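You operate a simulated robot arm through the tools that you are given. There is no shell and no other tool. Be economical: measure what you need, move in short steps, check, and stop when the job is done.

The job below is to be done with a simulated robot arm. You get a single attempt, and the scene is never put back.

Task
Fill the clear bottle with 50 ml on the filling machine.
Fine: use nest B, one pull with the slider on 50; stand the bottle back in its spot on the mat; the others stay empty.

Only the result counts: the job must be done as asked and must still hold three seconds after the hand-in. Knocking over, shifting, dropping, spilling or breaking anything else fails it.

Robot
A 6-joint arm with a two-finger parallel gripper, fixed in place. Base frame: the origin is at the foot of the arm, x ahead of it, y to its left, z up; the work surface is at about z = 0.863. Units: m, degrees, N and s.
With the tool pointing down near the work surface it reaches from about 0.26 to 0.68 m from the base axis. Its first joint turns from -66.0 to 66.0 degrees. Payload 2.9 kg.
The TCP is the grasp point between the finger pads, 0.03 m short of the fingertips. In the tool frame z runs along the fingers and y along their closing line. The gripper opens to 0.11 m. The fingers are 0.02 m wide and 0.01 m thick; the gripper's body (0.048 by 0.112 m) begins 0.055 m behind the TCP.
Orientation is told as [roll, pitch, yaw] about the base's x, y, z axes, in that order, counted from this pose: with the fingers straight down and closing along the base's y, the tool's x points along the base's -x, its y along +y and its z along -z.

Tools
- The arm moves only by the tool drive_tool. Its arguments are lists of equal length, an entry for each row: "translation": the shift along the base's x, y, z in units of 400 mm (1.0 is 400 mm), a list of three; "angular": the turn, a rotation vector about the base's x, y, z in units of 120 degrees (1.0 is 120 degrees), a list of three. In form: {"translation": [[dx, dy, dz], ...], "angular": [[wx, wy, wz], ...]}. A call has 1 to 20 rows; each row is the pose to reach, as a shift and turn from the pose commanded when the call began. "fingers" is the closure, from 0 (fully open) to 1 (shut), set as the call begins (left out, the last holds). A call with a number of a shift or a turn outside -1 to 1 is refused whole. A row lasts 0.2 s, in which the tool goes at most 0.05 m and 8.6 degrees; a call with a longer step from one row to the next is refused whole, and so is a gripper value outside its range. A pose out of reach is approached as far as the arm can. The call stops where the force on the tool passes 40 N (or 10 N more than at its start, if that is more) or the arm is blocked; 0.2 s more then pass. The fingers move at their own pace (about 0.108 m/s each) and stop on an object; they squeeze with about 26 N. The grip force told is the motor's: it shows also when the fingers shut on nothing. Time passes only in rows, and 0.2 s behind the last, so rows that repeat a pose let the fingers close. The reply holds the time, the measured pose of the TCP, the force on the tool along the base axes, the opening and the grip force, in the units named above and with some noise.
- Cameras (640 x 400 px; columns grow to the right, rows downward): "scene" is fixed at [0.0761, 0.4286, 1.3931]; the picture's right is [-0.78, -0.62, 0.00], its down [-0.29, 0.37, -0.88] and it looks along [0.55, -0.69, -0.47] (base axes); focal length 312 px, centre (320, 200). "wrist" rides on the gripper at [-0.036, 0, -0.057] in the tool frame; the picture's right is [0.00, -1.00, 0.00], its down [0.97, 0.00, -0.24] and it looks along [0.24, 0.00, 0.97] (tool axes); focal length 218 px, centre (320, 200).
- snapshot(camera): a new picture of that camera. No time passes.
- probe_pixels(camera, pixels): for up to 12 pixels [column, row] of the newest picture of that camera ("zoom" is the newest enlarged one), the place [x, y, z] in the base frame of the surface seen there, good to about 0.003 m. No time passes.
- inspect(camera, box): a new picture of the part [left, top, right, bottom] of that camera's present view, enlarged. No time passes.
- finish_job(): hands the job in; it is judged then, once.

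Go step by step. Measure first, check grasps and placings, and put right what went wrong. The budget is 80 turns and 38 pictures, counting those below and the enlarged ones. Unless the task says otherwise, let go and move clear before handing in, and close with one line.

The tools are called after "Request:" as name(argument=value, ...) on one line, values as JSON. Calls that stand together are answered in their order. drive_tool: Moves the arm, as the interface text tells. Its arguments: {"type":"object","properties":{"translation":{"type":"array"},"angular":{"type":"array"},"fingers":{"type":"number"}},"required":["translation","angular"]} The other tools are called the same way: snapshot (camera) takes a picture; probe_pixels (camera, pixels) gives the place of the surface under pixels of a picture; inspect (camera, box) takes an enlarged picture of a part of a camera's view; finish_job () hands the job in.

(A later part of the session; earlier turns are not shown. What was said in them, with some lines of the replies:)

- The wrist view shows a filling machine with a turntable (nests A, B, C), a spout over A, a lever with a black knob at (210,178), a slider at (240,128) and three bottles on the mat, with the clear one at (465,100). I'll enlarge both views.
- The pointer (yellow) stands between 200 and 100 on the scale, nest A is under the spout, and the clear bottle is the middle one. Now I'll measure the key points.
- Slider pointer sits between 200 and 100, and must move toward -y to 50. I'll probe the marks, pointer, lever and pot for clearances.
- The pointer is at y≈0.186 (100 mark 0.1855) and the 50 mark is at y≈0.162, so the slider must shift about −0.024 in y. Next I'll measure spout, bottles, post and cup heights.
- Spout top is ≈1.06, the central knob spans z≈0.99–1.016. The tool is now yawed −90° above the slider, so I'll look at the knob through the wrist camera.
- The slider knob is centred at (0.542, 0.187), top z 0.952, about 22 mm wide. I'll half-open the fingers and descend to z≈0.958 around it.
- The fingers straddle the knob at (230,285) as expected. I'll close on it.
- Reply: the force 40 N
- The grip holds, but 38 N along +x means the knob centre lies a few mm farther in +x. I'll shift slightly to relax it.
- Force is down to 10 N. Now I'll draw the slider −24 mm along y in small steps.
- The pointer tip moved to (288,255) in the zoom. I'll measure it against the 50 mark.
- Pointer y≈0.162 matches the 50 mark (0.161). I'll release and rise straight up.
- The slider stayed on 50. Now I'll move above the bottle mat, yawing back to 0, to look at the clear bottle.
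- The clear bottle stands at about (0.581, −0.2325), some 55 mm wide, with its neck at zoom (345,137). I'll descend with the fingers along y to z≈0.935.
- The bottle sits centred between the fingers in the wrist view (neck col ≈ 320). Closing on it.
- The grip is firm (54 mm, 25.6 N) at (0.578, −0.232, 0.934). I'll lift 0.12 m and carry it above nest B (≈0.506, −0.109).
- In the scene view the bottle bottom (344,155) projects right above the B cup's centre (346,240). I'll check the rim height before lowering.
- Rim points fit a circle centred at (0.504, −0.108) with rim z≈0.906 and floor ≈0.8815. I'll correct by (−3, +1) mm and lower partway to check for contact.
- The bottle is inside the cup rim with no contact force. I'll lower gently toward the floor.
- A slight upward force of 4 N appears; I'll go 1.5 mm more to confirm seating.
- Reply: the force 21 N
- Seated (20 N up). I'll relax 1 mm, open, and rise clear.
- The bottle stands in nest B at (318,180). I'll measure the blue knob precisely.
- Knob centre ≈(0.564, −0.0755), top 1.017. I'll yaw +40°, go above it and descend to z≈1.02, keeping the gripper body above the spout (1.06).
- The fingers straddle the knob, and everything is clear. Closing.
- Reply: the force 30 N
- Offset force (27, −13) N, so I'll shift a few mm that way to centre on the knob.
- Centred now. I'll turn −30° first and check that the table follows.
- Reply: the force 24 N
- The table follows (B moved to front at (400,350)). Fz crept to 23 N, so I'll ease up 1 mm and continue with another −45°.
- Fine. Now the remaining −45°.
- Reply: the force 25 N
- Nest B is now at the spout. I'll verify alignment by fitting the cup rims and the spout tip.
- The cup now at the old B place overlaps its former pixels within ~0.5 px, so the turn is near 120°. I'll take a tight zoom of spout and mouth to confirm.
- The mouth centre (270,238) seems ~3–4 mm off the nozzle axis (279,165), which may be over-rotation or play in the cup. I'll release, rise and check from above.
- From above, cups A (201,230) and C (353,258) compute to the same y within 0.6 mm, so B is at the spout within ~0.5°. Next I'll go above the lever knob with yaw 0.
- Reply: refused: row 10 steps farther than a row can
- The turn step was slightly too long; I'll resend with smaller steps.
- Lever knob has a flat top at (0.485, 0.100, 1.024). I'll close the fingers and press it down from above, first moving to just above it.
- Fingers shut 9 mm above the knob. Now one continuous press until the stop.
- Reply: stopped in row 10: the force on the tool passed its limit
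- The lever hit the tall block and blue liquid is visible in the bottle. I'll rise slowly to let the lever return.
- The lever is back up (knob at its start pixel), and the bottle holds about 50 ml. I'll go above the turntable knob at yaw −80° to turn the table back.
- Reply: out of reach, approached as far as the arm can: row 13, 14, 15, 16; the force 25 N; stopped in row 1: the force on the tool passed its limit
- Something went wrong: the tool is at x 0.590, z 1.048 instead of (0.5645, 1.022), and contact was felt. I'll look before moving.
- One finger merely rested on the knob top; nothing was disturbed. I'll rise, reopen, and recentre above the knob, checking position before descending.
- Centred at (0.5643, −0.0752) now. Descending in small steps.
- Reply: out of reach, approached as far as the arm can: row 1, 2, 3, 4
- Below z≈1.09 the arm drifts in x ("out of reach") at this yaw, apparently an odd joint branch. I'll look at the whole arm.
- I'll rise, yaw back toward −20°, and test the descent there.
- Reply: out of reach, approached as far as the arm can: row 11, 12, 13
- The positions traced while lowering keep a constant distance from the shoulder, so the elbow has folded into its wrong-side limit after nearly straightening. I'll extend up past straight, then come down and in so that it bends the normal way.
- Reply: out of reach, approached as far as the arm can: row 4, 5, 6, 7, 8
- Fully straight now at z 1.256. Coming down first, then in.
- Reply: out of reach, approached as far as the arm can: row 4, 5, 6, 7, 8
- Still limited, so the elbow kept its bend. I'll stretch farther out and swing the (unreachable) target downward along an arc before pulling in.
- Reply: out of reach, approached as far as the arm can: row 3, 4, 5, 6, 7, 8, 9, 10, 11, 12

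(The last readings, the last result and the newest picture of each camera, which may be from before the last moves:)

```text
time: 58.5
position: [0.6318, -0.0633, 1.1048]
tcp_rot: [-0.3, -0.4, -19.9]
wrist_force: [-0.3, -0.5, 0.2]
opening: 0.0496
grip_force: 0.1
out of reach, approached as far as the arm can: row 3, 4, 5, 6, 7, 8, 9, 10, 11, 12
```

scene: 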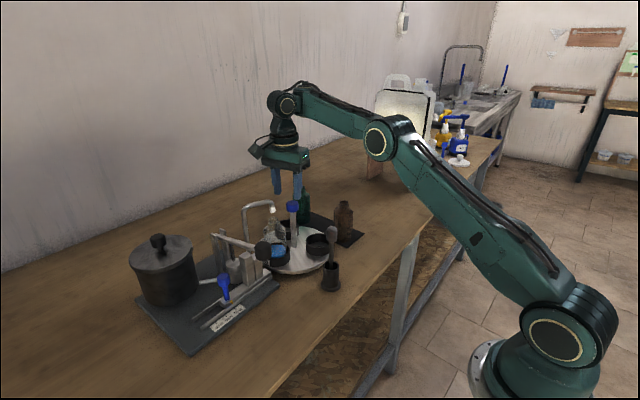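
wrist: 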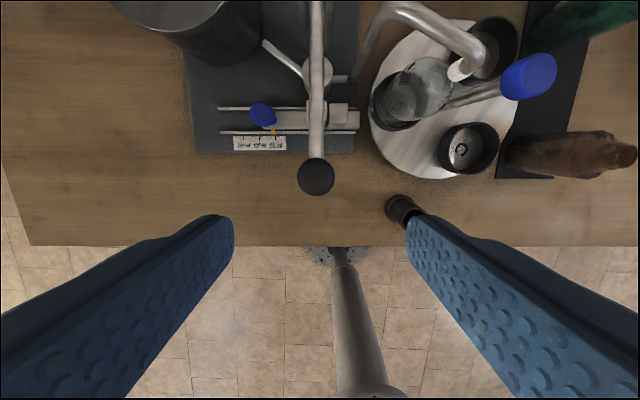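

Stretched at (0.632, 1.105). Now pulling straight in at this height.

Request:
drive_tool(translation=[[-0.08, 0, -0.01], [-0.16, 0, -0.01], [-0.24, 0, -0.01], [-0.32, 0, -0.01], [-0.4, 0, -0.01], [-0.45, 0, -0.01], [-0.45, 0, -0.01]], angular=[[0, 0, 0], [0, 0, 0], [0, 0, 0], [0, 0, 0], [0, 0, 0], [0, 0, 0], [0, 0, 0]])

```text
time: 60.1
position: [0.508, -0.0631, 1.159]
tcp_rot: [-0.4, -0.2, -19.9]
wrist_force: [0.1, -0.3, 0.4]
opening: 0.0494
grip_force: 0.1
out of reach, approached as far as the arm can: row 3, 4, 5, 6, 7
```

Still stopped at the same boundary. I'll look at the arm's shape once more.

Request:
snapshot(camera="scene")

```text
7 pictures are left
```

scene: 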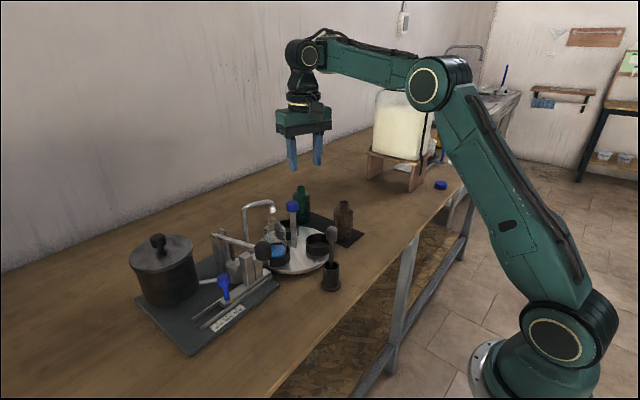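

The forearm stays about horizontal at the boundary, so a wrist joint seems to be at its limit. I'll retreat to the start region, sweep the yaw the other way, and test the descent.

Request:
drive_tool(translation=[[0, 0, 0.1], [-0.03, 0.03, 0.2], [-0.06, 0.06, 0.27], [-0.094, 0.11, 0.27], [-0.094, 0.11, 0.27], [-0.094, 0.11, 0.27], [-0.094, 0.11, 0.27], [-0.094, 0.11, 0.27], [-0.094, 0.11, 0.27], [-0.094, 0.11, 0.27], [-0.094, 0.11, 0.27], [-0.094, 0.11, 0.27], [-0.094, 0.11, 0.2], [-0.094, 0.11, 0.1], [-0.094, 0.11, 0.1]], angular=[[0, 0, 0], [0, 0, 0.05], [0, 0, 0.11], [0, 0, 0.17], [0, 0, 0.23], [0, 0, 0.29], [0, 0, 0.35], [0, 0, 0.41], [0, 0, 0.47], [0, 0, 0.53], [0, 0, 0.59], [0, 0, 0.65], [0, 0, 0.65], [0, 0, 0.65], [0, 0, 0.65]])

```text
time: 63.4
position: [0.4849, -0.0139, 1.1958]
tcp_rot: [-0.4, -0.2, 69.6]
wrist_force: [-3.7, -2.1, 0.1]
opening: 0.0494
grip_force: 0.0
out of reach, approached as far as the arm can: row 14
```

Row 15 was not flagged and the arm may still be moving. I'll hold for a moment and read again.

Request:
drive_tool(translation=[[0, 0, 0], [0, 0, 0], [0, 0, 0]], angular=[[0, 0, 0], [0, 0, 0], [0, 0, 0]])

```text
time: 64.2
position: [0.4723, -0.0193, 1.1949]
tcp_rot: [-0.3, -0.4, 58.1]
wrist_force: [-0.2, 0.4, 0.7]
opening: 0.0496
grip_force: 0.1
```

It settled at yaw 58°. Testing a descent of 8 cm here (free space in front of the turntable knob is well below).

Request:
drive_tool(translation=[[0, 0, -0.05], [0, 0, -0.1], [0, 0, -0.15], [0, 0, -0.2], [0, 0, -0.2]], angular=[[0, 0, 0], [0, 0, 0], [0, 0, 0], [0, 0, 0], [0, 0, 0]])

```text
time: 65.3
position: [0.4974, -0.0284, 1.1732]
tcp_rot: [-0.1, -0.3, 58.1]
wrist_force: [-0.8, -0.4, -0.4]
opening: 0.0496
grip_force: 0.0
out of reach, approached as far as the arm can: row 1, 2, 3, 4, 5
```

Still limited at (0.497, 1.173). I'll test whether the lever region, reachable before, is still reachable (stopping well above the lever).

Request:
drive_tool(translation=[[0, 0.05, 0.1], [0, 0.1, 0.2], [0, 0.15, 0.2], [0, 0.2, 0.2], [0.03, 0.25, 0.2], [0.036, 0.3, 0.2], [0.036, 0.3, 0.2], [0.036, 0.3, 0.2], [0.036, 0.3, 0.1], [0.036, 0.3, 0.03], [0.036, 0.3, -0.03], [0.036, 0.3, -0.03]], angular=[[0, 0, -0.06], [0, 0, -0.12], [0, 0, -0.18], [0, 0, -0.24], [0, 0, -0.3], [0, 0, -0.36], [0, 0, -0.42], [0, 0, -0.483], [0, 0, -0.483], [0, 0, -0.483], [0, 0, -0.483], [0, 0, -0.483]])

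```text
time: 68.0
position: [0.5118, 0.0913, 1.1591]
tcp_rot: [-0.3, -0.5, -0.2]
wrist_force: [0.2, -0.3, 0.5]
opening: 0.0493
grip_force: 0.1
```

So after an out-of-reach call, the command restarts from the measured pose; good to know. Testing a descent of 6 cm here.

Request:
drive_tool(translation=[[-0.03, 0.02, -0.03], [-0.06, 0.024, -0.06], [-0.06, 0.024, -0.1], [-0.06, 0.024, -0.15], [-0.06, 0.024, -0.15]], angular=[[0, 0, 0], [0, 0, 0], [0, 0, 0], [0, 0, 0], [0, 0, 0]])

```text
time: 69.2
position: [0.5264, 0.1066, 1.1343]
tcp_rot: [-0.3, -0.2, 0.1]
wrist_force: [-0.4, -0.4, 0.4]
opening: 0.0496
grip_force: 0.0
out of reach, approached as far as the arm can: row 1, 2, 3, 4, 5
```

The limit exists here as well, so it's an arm-branch matter. I'll tilt the fingers inward (+y rotation) up to 24° to learn which joint limits.

Request:
drive_tool(translation=[[0, 0, 0.02], [0, 0, 0.02], [0, 0, 0.02], [0, 0, 0.02], [-0.1, 0, 0.02], [-0.2, 0, 0.02], [-0.25, 0, 0.02]], angular=[[0, 0.05, 0], [0, 0.1, 0], [0, 0.15, 0], [0, 0.2, 0], [0, 0.2, 0], [0, 0.2, 0], [0, 0.2, 0]])

```text
time: 70.1
position: [0.526, 0.1067, 1.1365]
tcp_rot: [-0.9, 20.4, 8.5]
wrist_force: [0.4, 5.9, -5.0]
opening: 0.0494
grip_force: 0.2
out of reach, approached as far as the arm can: row 1, 2, 4
stopped in row 4: the force on the tool passed its limit (the readings are from after the stop); the commanded pose is now the measured one
```

The force spike with a sudden yaw jump suggests the wrist just flipped branch. I'll remove the tilt and see.

Request:
drive_tool(translation=[[0, 0, 0], [0, 0, 0.02], [0, 0, 0.04], [0, 0, 0.06], [0, 0, 0.06], [0, 0, 0.06]], angular=[[0, 0, 0], [0, -0.05, 0], [0, -0.1, 0], [0, -0.14, 0], [0, -0.17, 0], [0, -0.17, 0]])

Request:
inspect(camera="scene", box=[160, 0, 480, 290])

```text
time: 71.5
position: [0.5268, 0.1067, 1.1601]
tcp_rot: [-3.6, 1.7, 8.0]
wrist_force: [-0.8, -0.2, -0.1]
opening: 0.0494
grip_force: 0.0
```

```text
1.38 times, centred on (320, 145) of scene
```

zoom: 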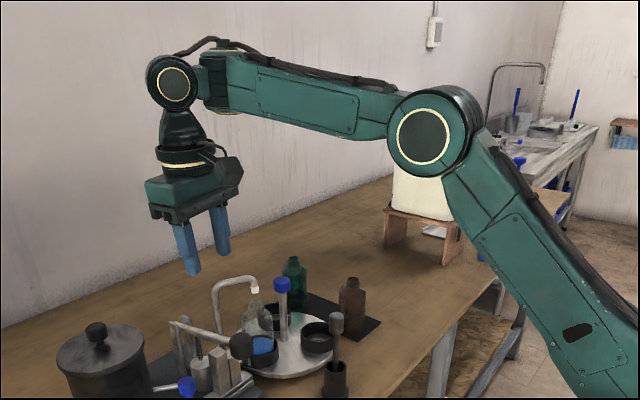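

All objects stand. I'll level the tool (−3.6, 1.7, 8 → 0) and test moving inward and down.

Request:
drive_tool(translation=[[0, 0, 0.01], [-0.05, 0, 0], [-0.1, 0, -0.05], [-0.1, 0, -0.1], [-0.1, 0, -0.1]], angular=[[0.03, -0.014, -0.065], [0.03, -0.014, -0.067], [0.03, -0.014, -0.067], [0.03, -0.014, -0.067], [0.03, -0.014, -0.067]])

```text
refused: row 1 steps farther than a row can; nothing moved
```

Request:
drive_tool(translation=[[0, 0, 0.01], [-0.05, 0, 0], [-0.1, 0, -0.05], [-0.1, 0, -0.1], [-0.1, 0, -0.1]], angular=[[0.015, -0.007, -0.035], [0.03, -0.014, -0.067], [0.03, -0.014, -0.067], [0.03, -0.014, -0.067], [0.03, -0.014, -0.067]])

```text
time: 72.7
position: [0.5186, 0.1139, 1.1526]
tcp_rot: [-0.3, -1.4, -0.2]
wrist_force: [0.3, 0.0, -0.7]
opening: 0.0497
grip_force: 0.0
out of reach, approached as far as the arm can: row 3, 4, 5
```

Residual −0.3/−0.5° errors and this boundary point to the wrist being on an odd branch. In free space up here I'll swing the tool outward about the wrist (toward alignment with the forearm), which lets the wrist reconfigure.

Request:
drive_tool(translation=[[0.0734, 0, 0.005], [0.145, 0, 0.021], [0.214, 0, 0.047], [0.279, 0, 0.082], [0.338, 0, 0.126], [0.39, 0, 0.178], [0.434, 0, 0.238], [0.469, 0, 0.302], [0.4945, 0, 0.371], [0.51, 0, 0.443], [0.51, 0, 0.443]], angular=[[0, -0.068, 0], [0, -0.1366, 0], [0, -0.205, 0], [0, -0.273, 0], [0, -0.3415, 0], [0, -0.41, 0], [0, -0.478, 0], [0, -0.546, 0], [0, -0.615, 0], [0, -0.683, 0], [0, -0.683, 0]])

```text
time: 75.1
position: [0.7526, 0.2392, 1.3734]
tcp_rot: [-39.8, -82.3, 64.0]
wrist_force: [3.2, -5.6, 1.9]
opening: 0.0495
grip_force: 0.0
out of reach, approached as far as the arm can: row 1, 2, 3, 4, 5, 6, 7, 8, 9, 10, 11
```

The tool now points outward at (0.753, 0.239, 1.373), all in free space. I'll swing it back to pointing down while drawing the wrist in.

Request:
drive_tool(translation=[[-0.031, -0.0175, -0.077], [-0.069, -0.039, -0.15], [-0.115, -0.063, -0.22], [-0.168, -0.091, -0.286], [-0.228, -0.122, -0.346], [-0.294, -0.155, -0.3995], [-0.365, -0.191, -0.446], [-0.4405, -0.2285, -0.485], [-0.519, -0.2675, -0.515], [-0.6, -0.3075, -0.536], [-0.6815, -0.348, -0.5485], [-0.6815, -0.348, -0.5485]], angular=[[-0.0259, 0.0583, 0], [-0.0518, 0.1166, 0], [-0.0777, 0.1749, 0], [-0.1036, 0.2332, 0], [-0.1295, 0.2915, 0], [-0.1554, 0.3498, 0], [-0.1813, 0.4081, 0], [-0.2072, 0.4664, 0], [-0.2331, 0.5247, 0], [-0.259, 0.583, 0], [-0.285, 0.641, 0], [-0.285, 0.641, 0]])

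```text
time: 77.7
position: [0.5017, -0.0139, 1.147]
tcp_rot: [-24.1, 0.0, 21.4]
wrist_force: [0.7, -0.5, -0.8]
opening: 0.0497
grip_force: 0.1
out of reach, approached as far as the arm can: row 1, 2, 3, 4, 5, 6, 7, 8
```

Rows 9–12 were reachable: the branch changed. I'll level the roll (−24°) and rise a little, then test descent.

Request:
drive_tool(translation=[[0, 0, 0.01], [0, 0, 0.02], [0, 0, 0.02], [0, 0, 0.02], [0, 0, 0.02]], angular=[[0.047, 0.0183, 0], [0.0935, 0.0367, 0], [0.14, 0.055, 0], [0.187, 0.0733, 0], [0.187, 0.0733, 0]])

Request:
drive_tool(translation=[[0, 0, 0], [0, 0, -0.05], [0, 0, -0.1], [0, 0, -0.1]], angular=[[0, 0, 0], [0, 0, 0], [0, 0, 0], [0, 0, 0]])

```text
time: 78.9
position: [0.5007, -0.0133, 1.1542]
tcp_rot: [0.1, 0.0, 21.3]
wrist_force: [0.5, 0.1, 0.0]
opening: 0.0493
grip_force: 0.1
```

```text
time: 79.9
position: [0.5005, -0.0115, 1.1136]
tcp_rot: [0.0, 0.0, 21.3]
wrist_force: [-0.3, -0.1, -0.2]
opening: 0.0494
grip_force: 0.0
```

The normal branch is restored (exact orientation, free descent). I'll now go at low height to above the knob, yawing to −80°.

Request:
drive_tool(translation=[[0.01, -0.02, 0], [0.03, -0.04, 0], [0.05, -0.06, 0], [0.07, -0.08, 0], [0.09, -0.1, 0], [0.11, -0.12, 0], [0.13, -0.14, 0], [0.15, -0.155, 0], [0.16, -0.16, 0], [0.16, -0.16, 0], [0.16, -0.16, 0], [0.16, -0.16, 0], [0.16, -0.16, 0], [0.16, -0.16, 0]], angular=[[0, 0, -0.065], [0, 0, -0.13], [0, 0, -0.195], [0, 0, -0.26], [0, 0, -0.325], [0, 0, -0.39], [0, 0, -0.455], [0, 0, -0.52], [0, 0, -0.585], [0, 0, -0.65], [0, 0, -0.715], [0, 0, -0.78], [0, 0, -0.844], [0, 0, -0.844]])

```text
time: 82.9
position: [0.5635, -0.0761, 1.1141]
tcp_rot: [0.0, -0.1, -80.1]
wrist_force: [0.3, 0.8, 0.5]
opening: 0.0494
grip_force: 0.2
```

Exactly in place. Descending to z≈1.0215, checking that the position is held.

Request:
drive_tool(translation=[[0.002, 0.001, -0.06], [0.002, 0.001, -0.12], [0.002, 0.001, -0.18], [0.002, 0.001, -0.231], [0.002, 0.001, -0.231]], angular=[[0, 0, 0], [0, 0, 0], [0, 0, 0], [0, 0, 0], [0, 0, 0]])

Request:
drive_tool(translation=[[0, 0, 0], [0, 0, 0], [0, 0, 0]], angular=[[0, 0, 0], [0, 0, 0], [0, 0, 0]], fingers=0.9)

```text
time: 84.1
position: [0.5656, -0.0768, 1.0217]
tcp_rot: [0.0, 0.0, -80.0]
wrist_force: [1.0, 0.8, -0.3]
opening: 0.0494
grip_force: 0.2
```

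```text
time: 84.9
position: [0.5654, -0.0759, 1.0218]
tcp_rot: [-0.1, 0.0, -79.9]
wrist_force: [-0.5, -0.5, -2.0]
opening: 0.0314
grip_force: 45.5
```

The knob is gripped with no side force. Turning back +60°.

Request:
drive_tool(translation=[[0, 0, 0], [0, 0, 0], [0, 0, 0], [0, 0, 0], [0, 0, 0], [0, 0, 0], [0, 0, 0], [0, 0, 0], [0, 0, 0], [0, 0, 0], [0, 0, 0], [0, 0, 0], [0, 0, 0]], angular=[[0, 0, 0.03], [0, 0, 0.07], [0, 0, 0.11], [0, 0, 0.15], [0, 0, 0.19], [0, 0, 0.23], [0, 0, 0.27], [0, 0, 0.31], [0, 0, 0.35], [0, 0, 0.39], [0, 0, 0.43], [0, 0, 0.47], [0, 0, 0.5]])

Request:
drive_tool(translation=[[0, 0, 0], [0, 0, 0], [0, 0, 0], [0, 0, 0], [0, 0, 0], [0, 0, 0], [0, 0, 0], [0, 0, 0], [0, 0, 0], [0, 0, 0], [0, 0, 0], [0, 0, 0], [0, 0, 0], [0, 0, 0]], angular=[[0, 0, 0.03], [0, 0, 0.07], [0, 0, 0.11], [0, 0, 0.15], [0, 0, 0.19], [0, 0, 0.23], [0, 0, 0.27], [0, 0, 0.31], [0, 0, 0.35], [0, 0, 0.39], [0, 0, 0.43], [0, 0, 0.47], [0, 0, 0.5], [0, 0, 0.5]])

```text
time: 87.7
position: [0.5673, -0.076, 1.0219]
tcp_rot: [0.0, -0.2, -19.6]
wrist_force: [22.2, 15.7, 2.3]
opening: 0.0311
grip_force: 45.1
```

```text
time: 90.7
position: [0.5651, -0.0748, 1.0202]
tcp_rot: [0.0, 0.0, 40.2]
wrist_force: [15.0, 20.0, -0.5]
opening: 0.0307
grip_force: 45.0
```

Turned back to +40°. I'll release, rise to about 1.11, move above nest B and yaw to 0.

Request:
drive_tool(translation=[[0, 0, 0], [0, 0, 0], [0, 0, 0.05], [0, 0, 0.13], [0, 0, 0.22], [-0.04, -0.02, 0.22], [-0.08, -0.04, 0.22], [-0.12, -0.06, 0.22], [-0.15, -0.08, 0.22], [-0.15, -0.08, 0.22], [-0.15, -0.08, 0.22]], angular=[[0, 0, 0], [0, 0, 0], [0, 0, 0], [0, 0, 0], [0, 0, 0], [0, 0, -0.065], [0, 0, -0.13], [0, 0, -0.195], [0, 0, -0.26], [0, 0, -0.325], [0, 0, -0.333]], fingers=0.5)

Request:
inspect(camera="wrist", box=[200, 60, 440, 210])

```text
time: 93.1
position: [0.5037, -0.11, 1.1098]
tcp_rot: [0.0, 0.0, -0.1]
wrist_force: [0.8, 0.1, 0.2]
opening: 0.0551
grip_force: 0.0
```

```text
2.67 times, centred on (320, 135) of wrist
```

zoom: 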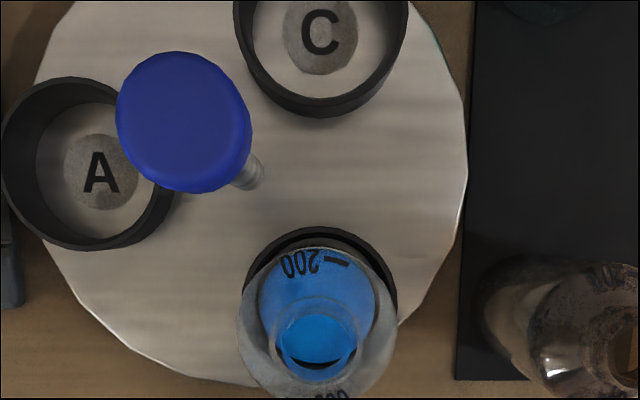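

The bottle's neck sits at (0.507, −0.110), right under the gripper. Opening wider and descending to z≈0.954.

Request:
drive_tool(translation=[[0, 0, 0], [0, 0.001, 0], [0, 0.001, -0.08], [0, 0.001, -0.16], [0, 0.001, -0.24], [0, 0.001, -0.31], [0, 0.001, -0.36], [0, 0.001, -0.389], [0, 0.001, -0.389]], angular=[[0, 0, 0], [0, 0, 0], [0, 0, 0], [0, 0, 0], [0, 0, 0], [0, 0, 0], [0, 0, 0], [0, 0, 0], [0, 0, 0]], fingers=0.25)

Request:
drive_tool(translation=[[0, 0, 0], [0, 0, 0], [0, 0, 0], [0, 0, 0]], angular=[[0, 0, 0], [0, 0, 0], [0, 0, 0], [0, 0, 0]], fingers=0.65)

```text
time: 95.1
position: [0.5037, -0.1093, 0.9527]
tcp_rot: [0.0, 0.1, 0.2]
wrist_force: [0.0, -0.6, 0.1]
opening: 0.0826
grip_force: 0.1
```

```text
time: 96.1
position: [0.5048, -0.1082, 0.9525]
tcp_rot: [0.0, 0.0, 0.1]
wrist_force: [1.1, 0.8, 0.6]
opening: 0.0543
grip_force: 25.9
```

Firm grip (54 mm, 26 N). Lifting 0.10 m and carrying slowly back over the mat spot (0.578, −0.232).

Request:
drive_tool(translation=[[0, 0, 0.03], [0, 0, 0.08], [0, 0, 0.14], [0, 0, 0.2], [0, 0, 0.255], [0.015, -0.025, 0.255], [0.04, -0.067, 0.255], [0.065, -0.11, 0.255], [0.09, -0.152, 0.255], [0.115, -0.194, 0.255], [0.14, -0.236, 0.255], [0.165, -0.278, 0.255], [0.178, -0.298, 0.255], [0.184, -0.308, 0.255], [0.184, -0.308, 0.255], [0.184, -0.308, 0.2], [0.184, -0.308, 0.14], [0.184, -0.308, 0.08], [0.184, -0.308, 0.03], [0.184, -0.308, 0.0]], angular=[[0, 0, 0], [0, 0, 0], [0, 0, 0], [0, 0, 0], [0, 0, 0], [0, 0, 0], [0, 0, 0], [0, 0, 0], [0, 0, 0], [0, 0, 0], [0, 0, 0], [0, 0, 0], [0, 0, 0], [0, 0, 0], [0, 0, 0], [0, 0, 0], [0, 0, 0], [0, 0, 0], [0, 0, 0], [0, 0, 0]])

Request:
inspect(camera="scene", box=[270, 160, 390, 260])

```text
time: 100.3
position: [0.5751, -0.2306, 0.9552]
tcp_rot: [0.0, 0.0, -0.1]
wrist_force: [0.1, 0.3, -0.9]
opening: 0.0546
grip_force: 25.8
```

```text
4.00 times, centred on (330, 210) of scene
```

zoom: 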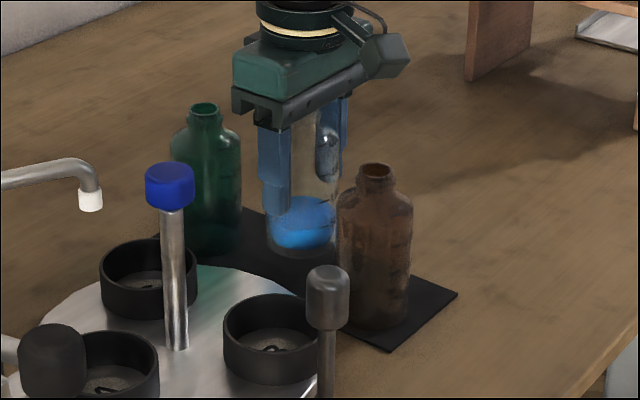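

The bottle hangs just above its spot. I'll lower gently to near contact.

Request:
drive_tool(translation=[[0.003, -0.002, -0.015], [0.003, -0.002, -0.03], [0.003, -0.002, -0.042], [0.003, -0.002, -0.05], [0.003, -0.002, -0.053], [0.003, -0.002, -0.053]], angular=[[0, 0, 0], [0, 0, 0], [0, 0, 0], [0, 0, 0], [0, 0, 0], [0, 0, 0]])

```text
time: 101.7
position: [0.5771, -0.2339, 0.933]
tcp_rot: [0.0, -0.1, 0.1]
wrist_force: [-0.2, -0.9, -1.8]
opening: 0.0541
grip_force: 25.9
```

No contact yet; going down another 2 mm.

Request:
drive_tool(translation=[[0, 0, -0.003], [0, 0, -0.005], [0, 0, -0.005]], angular=[[0, 0, 0], [0, 0, 0], [0, 0, 0]])

```text
time: 102.5
position: [0.577, -0.2335, 0.9331]
tcp_rot: [0.0, 0.0, 0.0]
wrist_force: [-6.8, -4.9, 9.8]
opening: 0.0545
grip_force: 26.2
```

Contact at 10 N: the bottle stands on the mat. Opening and rising straight up.

Request:
drive_tool(translation=[[0, 0, 0.001], [0, 0, 0.001], [0, 0, 0.001], [0, 0, 0.04], [0, 0, 0.1], [0, 0, 0.18], [0, 0, 0.26], [0, 0, 0.33], [-0.08, 0, 0.38], [-0.08, 0, 0.38]], angular=[[0, 0, 0], [0, 0, 0], [0, 0, 0], [0, 0, 0], [0, 0, 0], [0, 0, 0], [0, 0, 0], [0, 0, 0], [0, 0, 0], [0, 0, 0]], fingers=0.25)

Request:
snapshot(camera="scene")

Request:
snapshot(camera="wrist")

```text
time: 104.7
position: [0.5451, -0.2321, 1.0842]
tcp_rot: [0.0, 0.0, 0.1]
wrist_force: [0.6, 0.0, 0.3]
opening: 0.0823
grip_force: 0.0
```

```text
3 pictures are left
```

scene: 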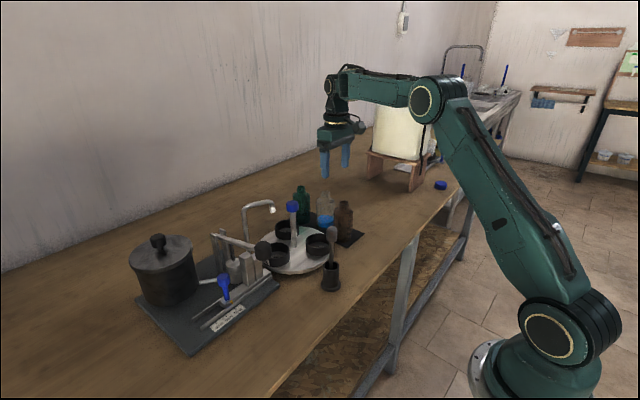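

```text
2 pictures are left
```

wrist: 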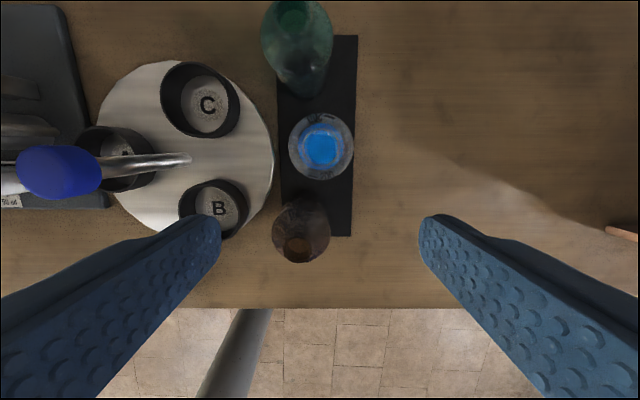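

The clear bottle with the blue fill stands upright in the middle of the mat (320,147). The other two bottles stand empty as before, and the gripper is clear, so I'm handing in.

Request:
finish_job()

```text
The job is handed in.
```

I filled the clear bottle in nest B with one lever pull, slider on 50, and stood it back in its spot on the mat. The other two bottles are upright and empty.
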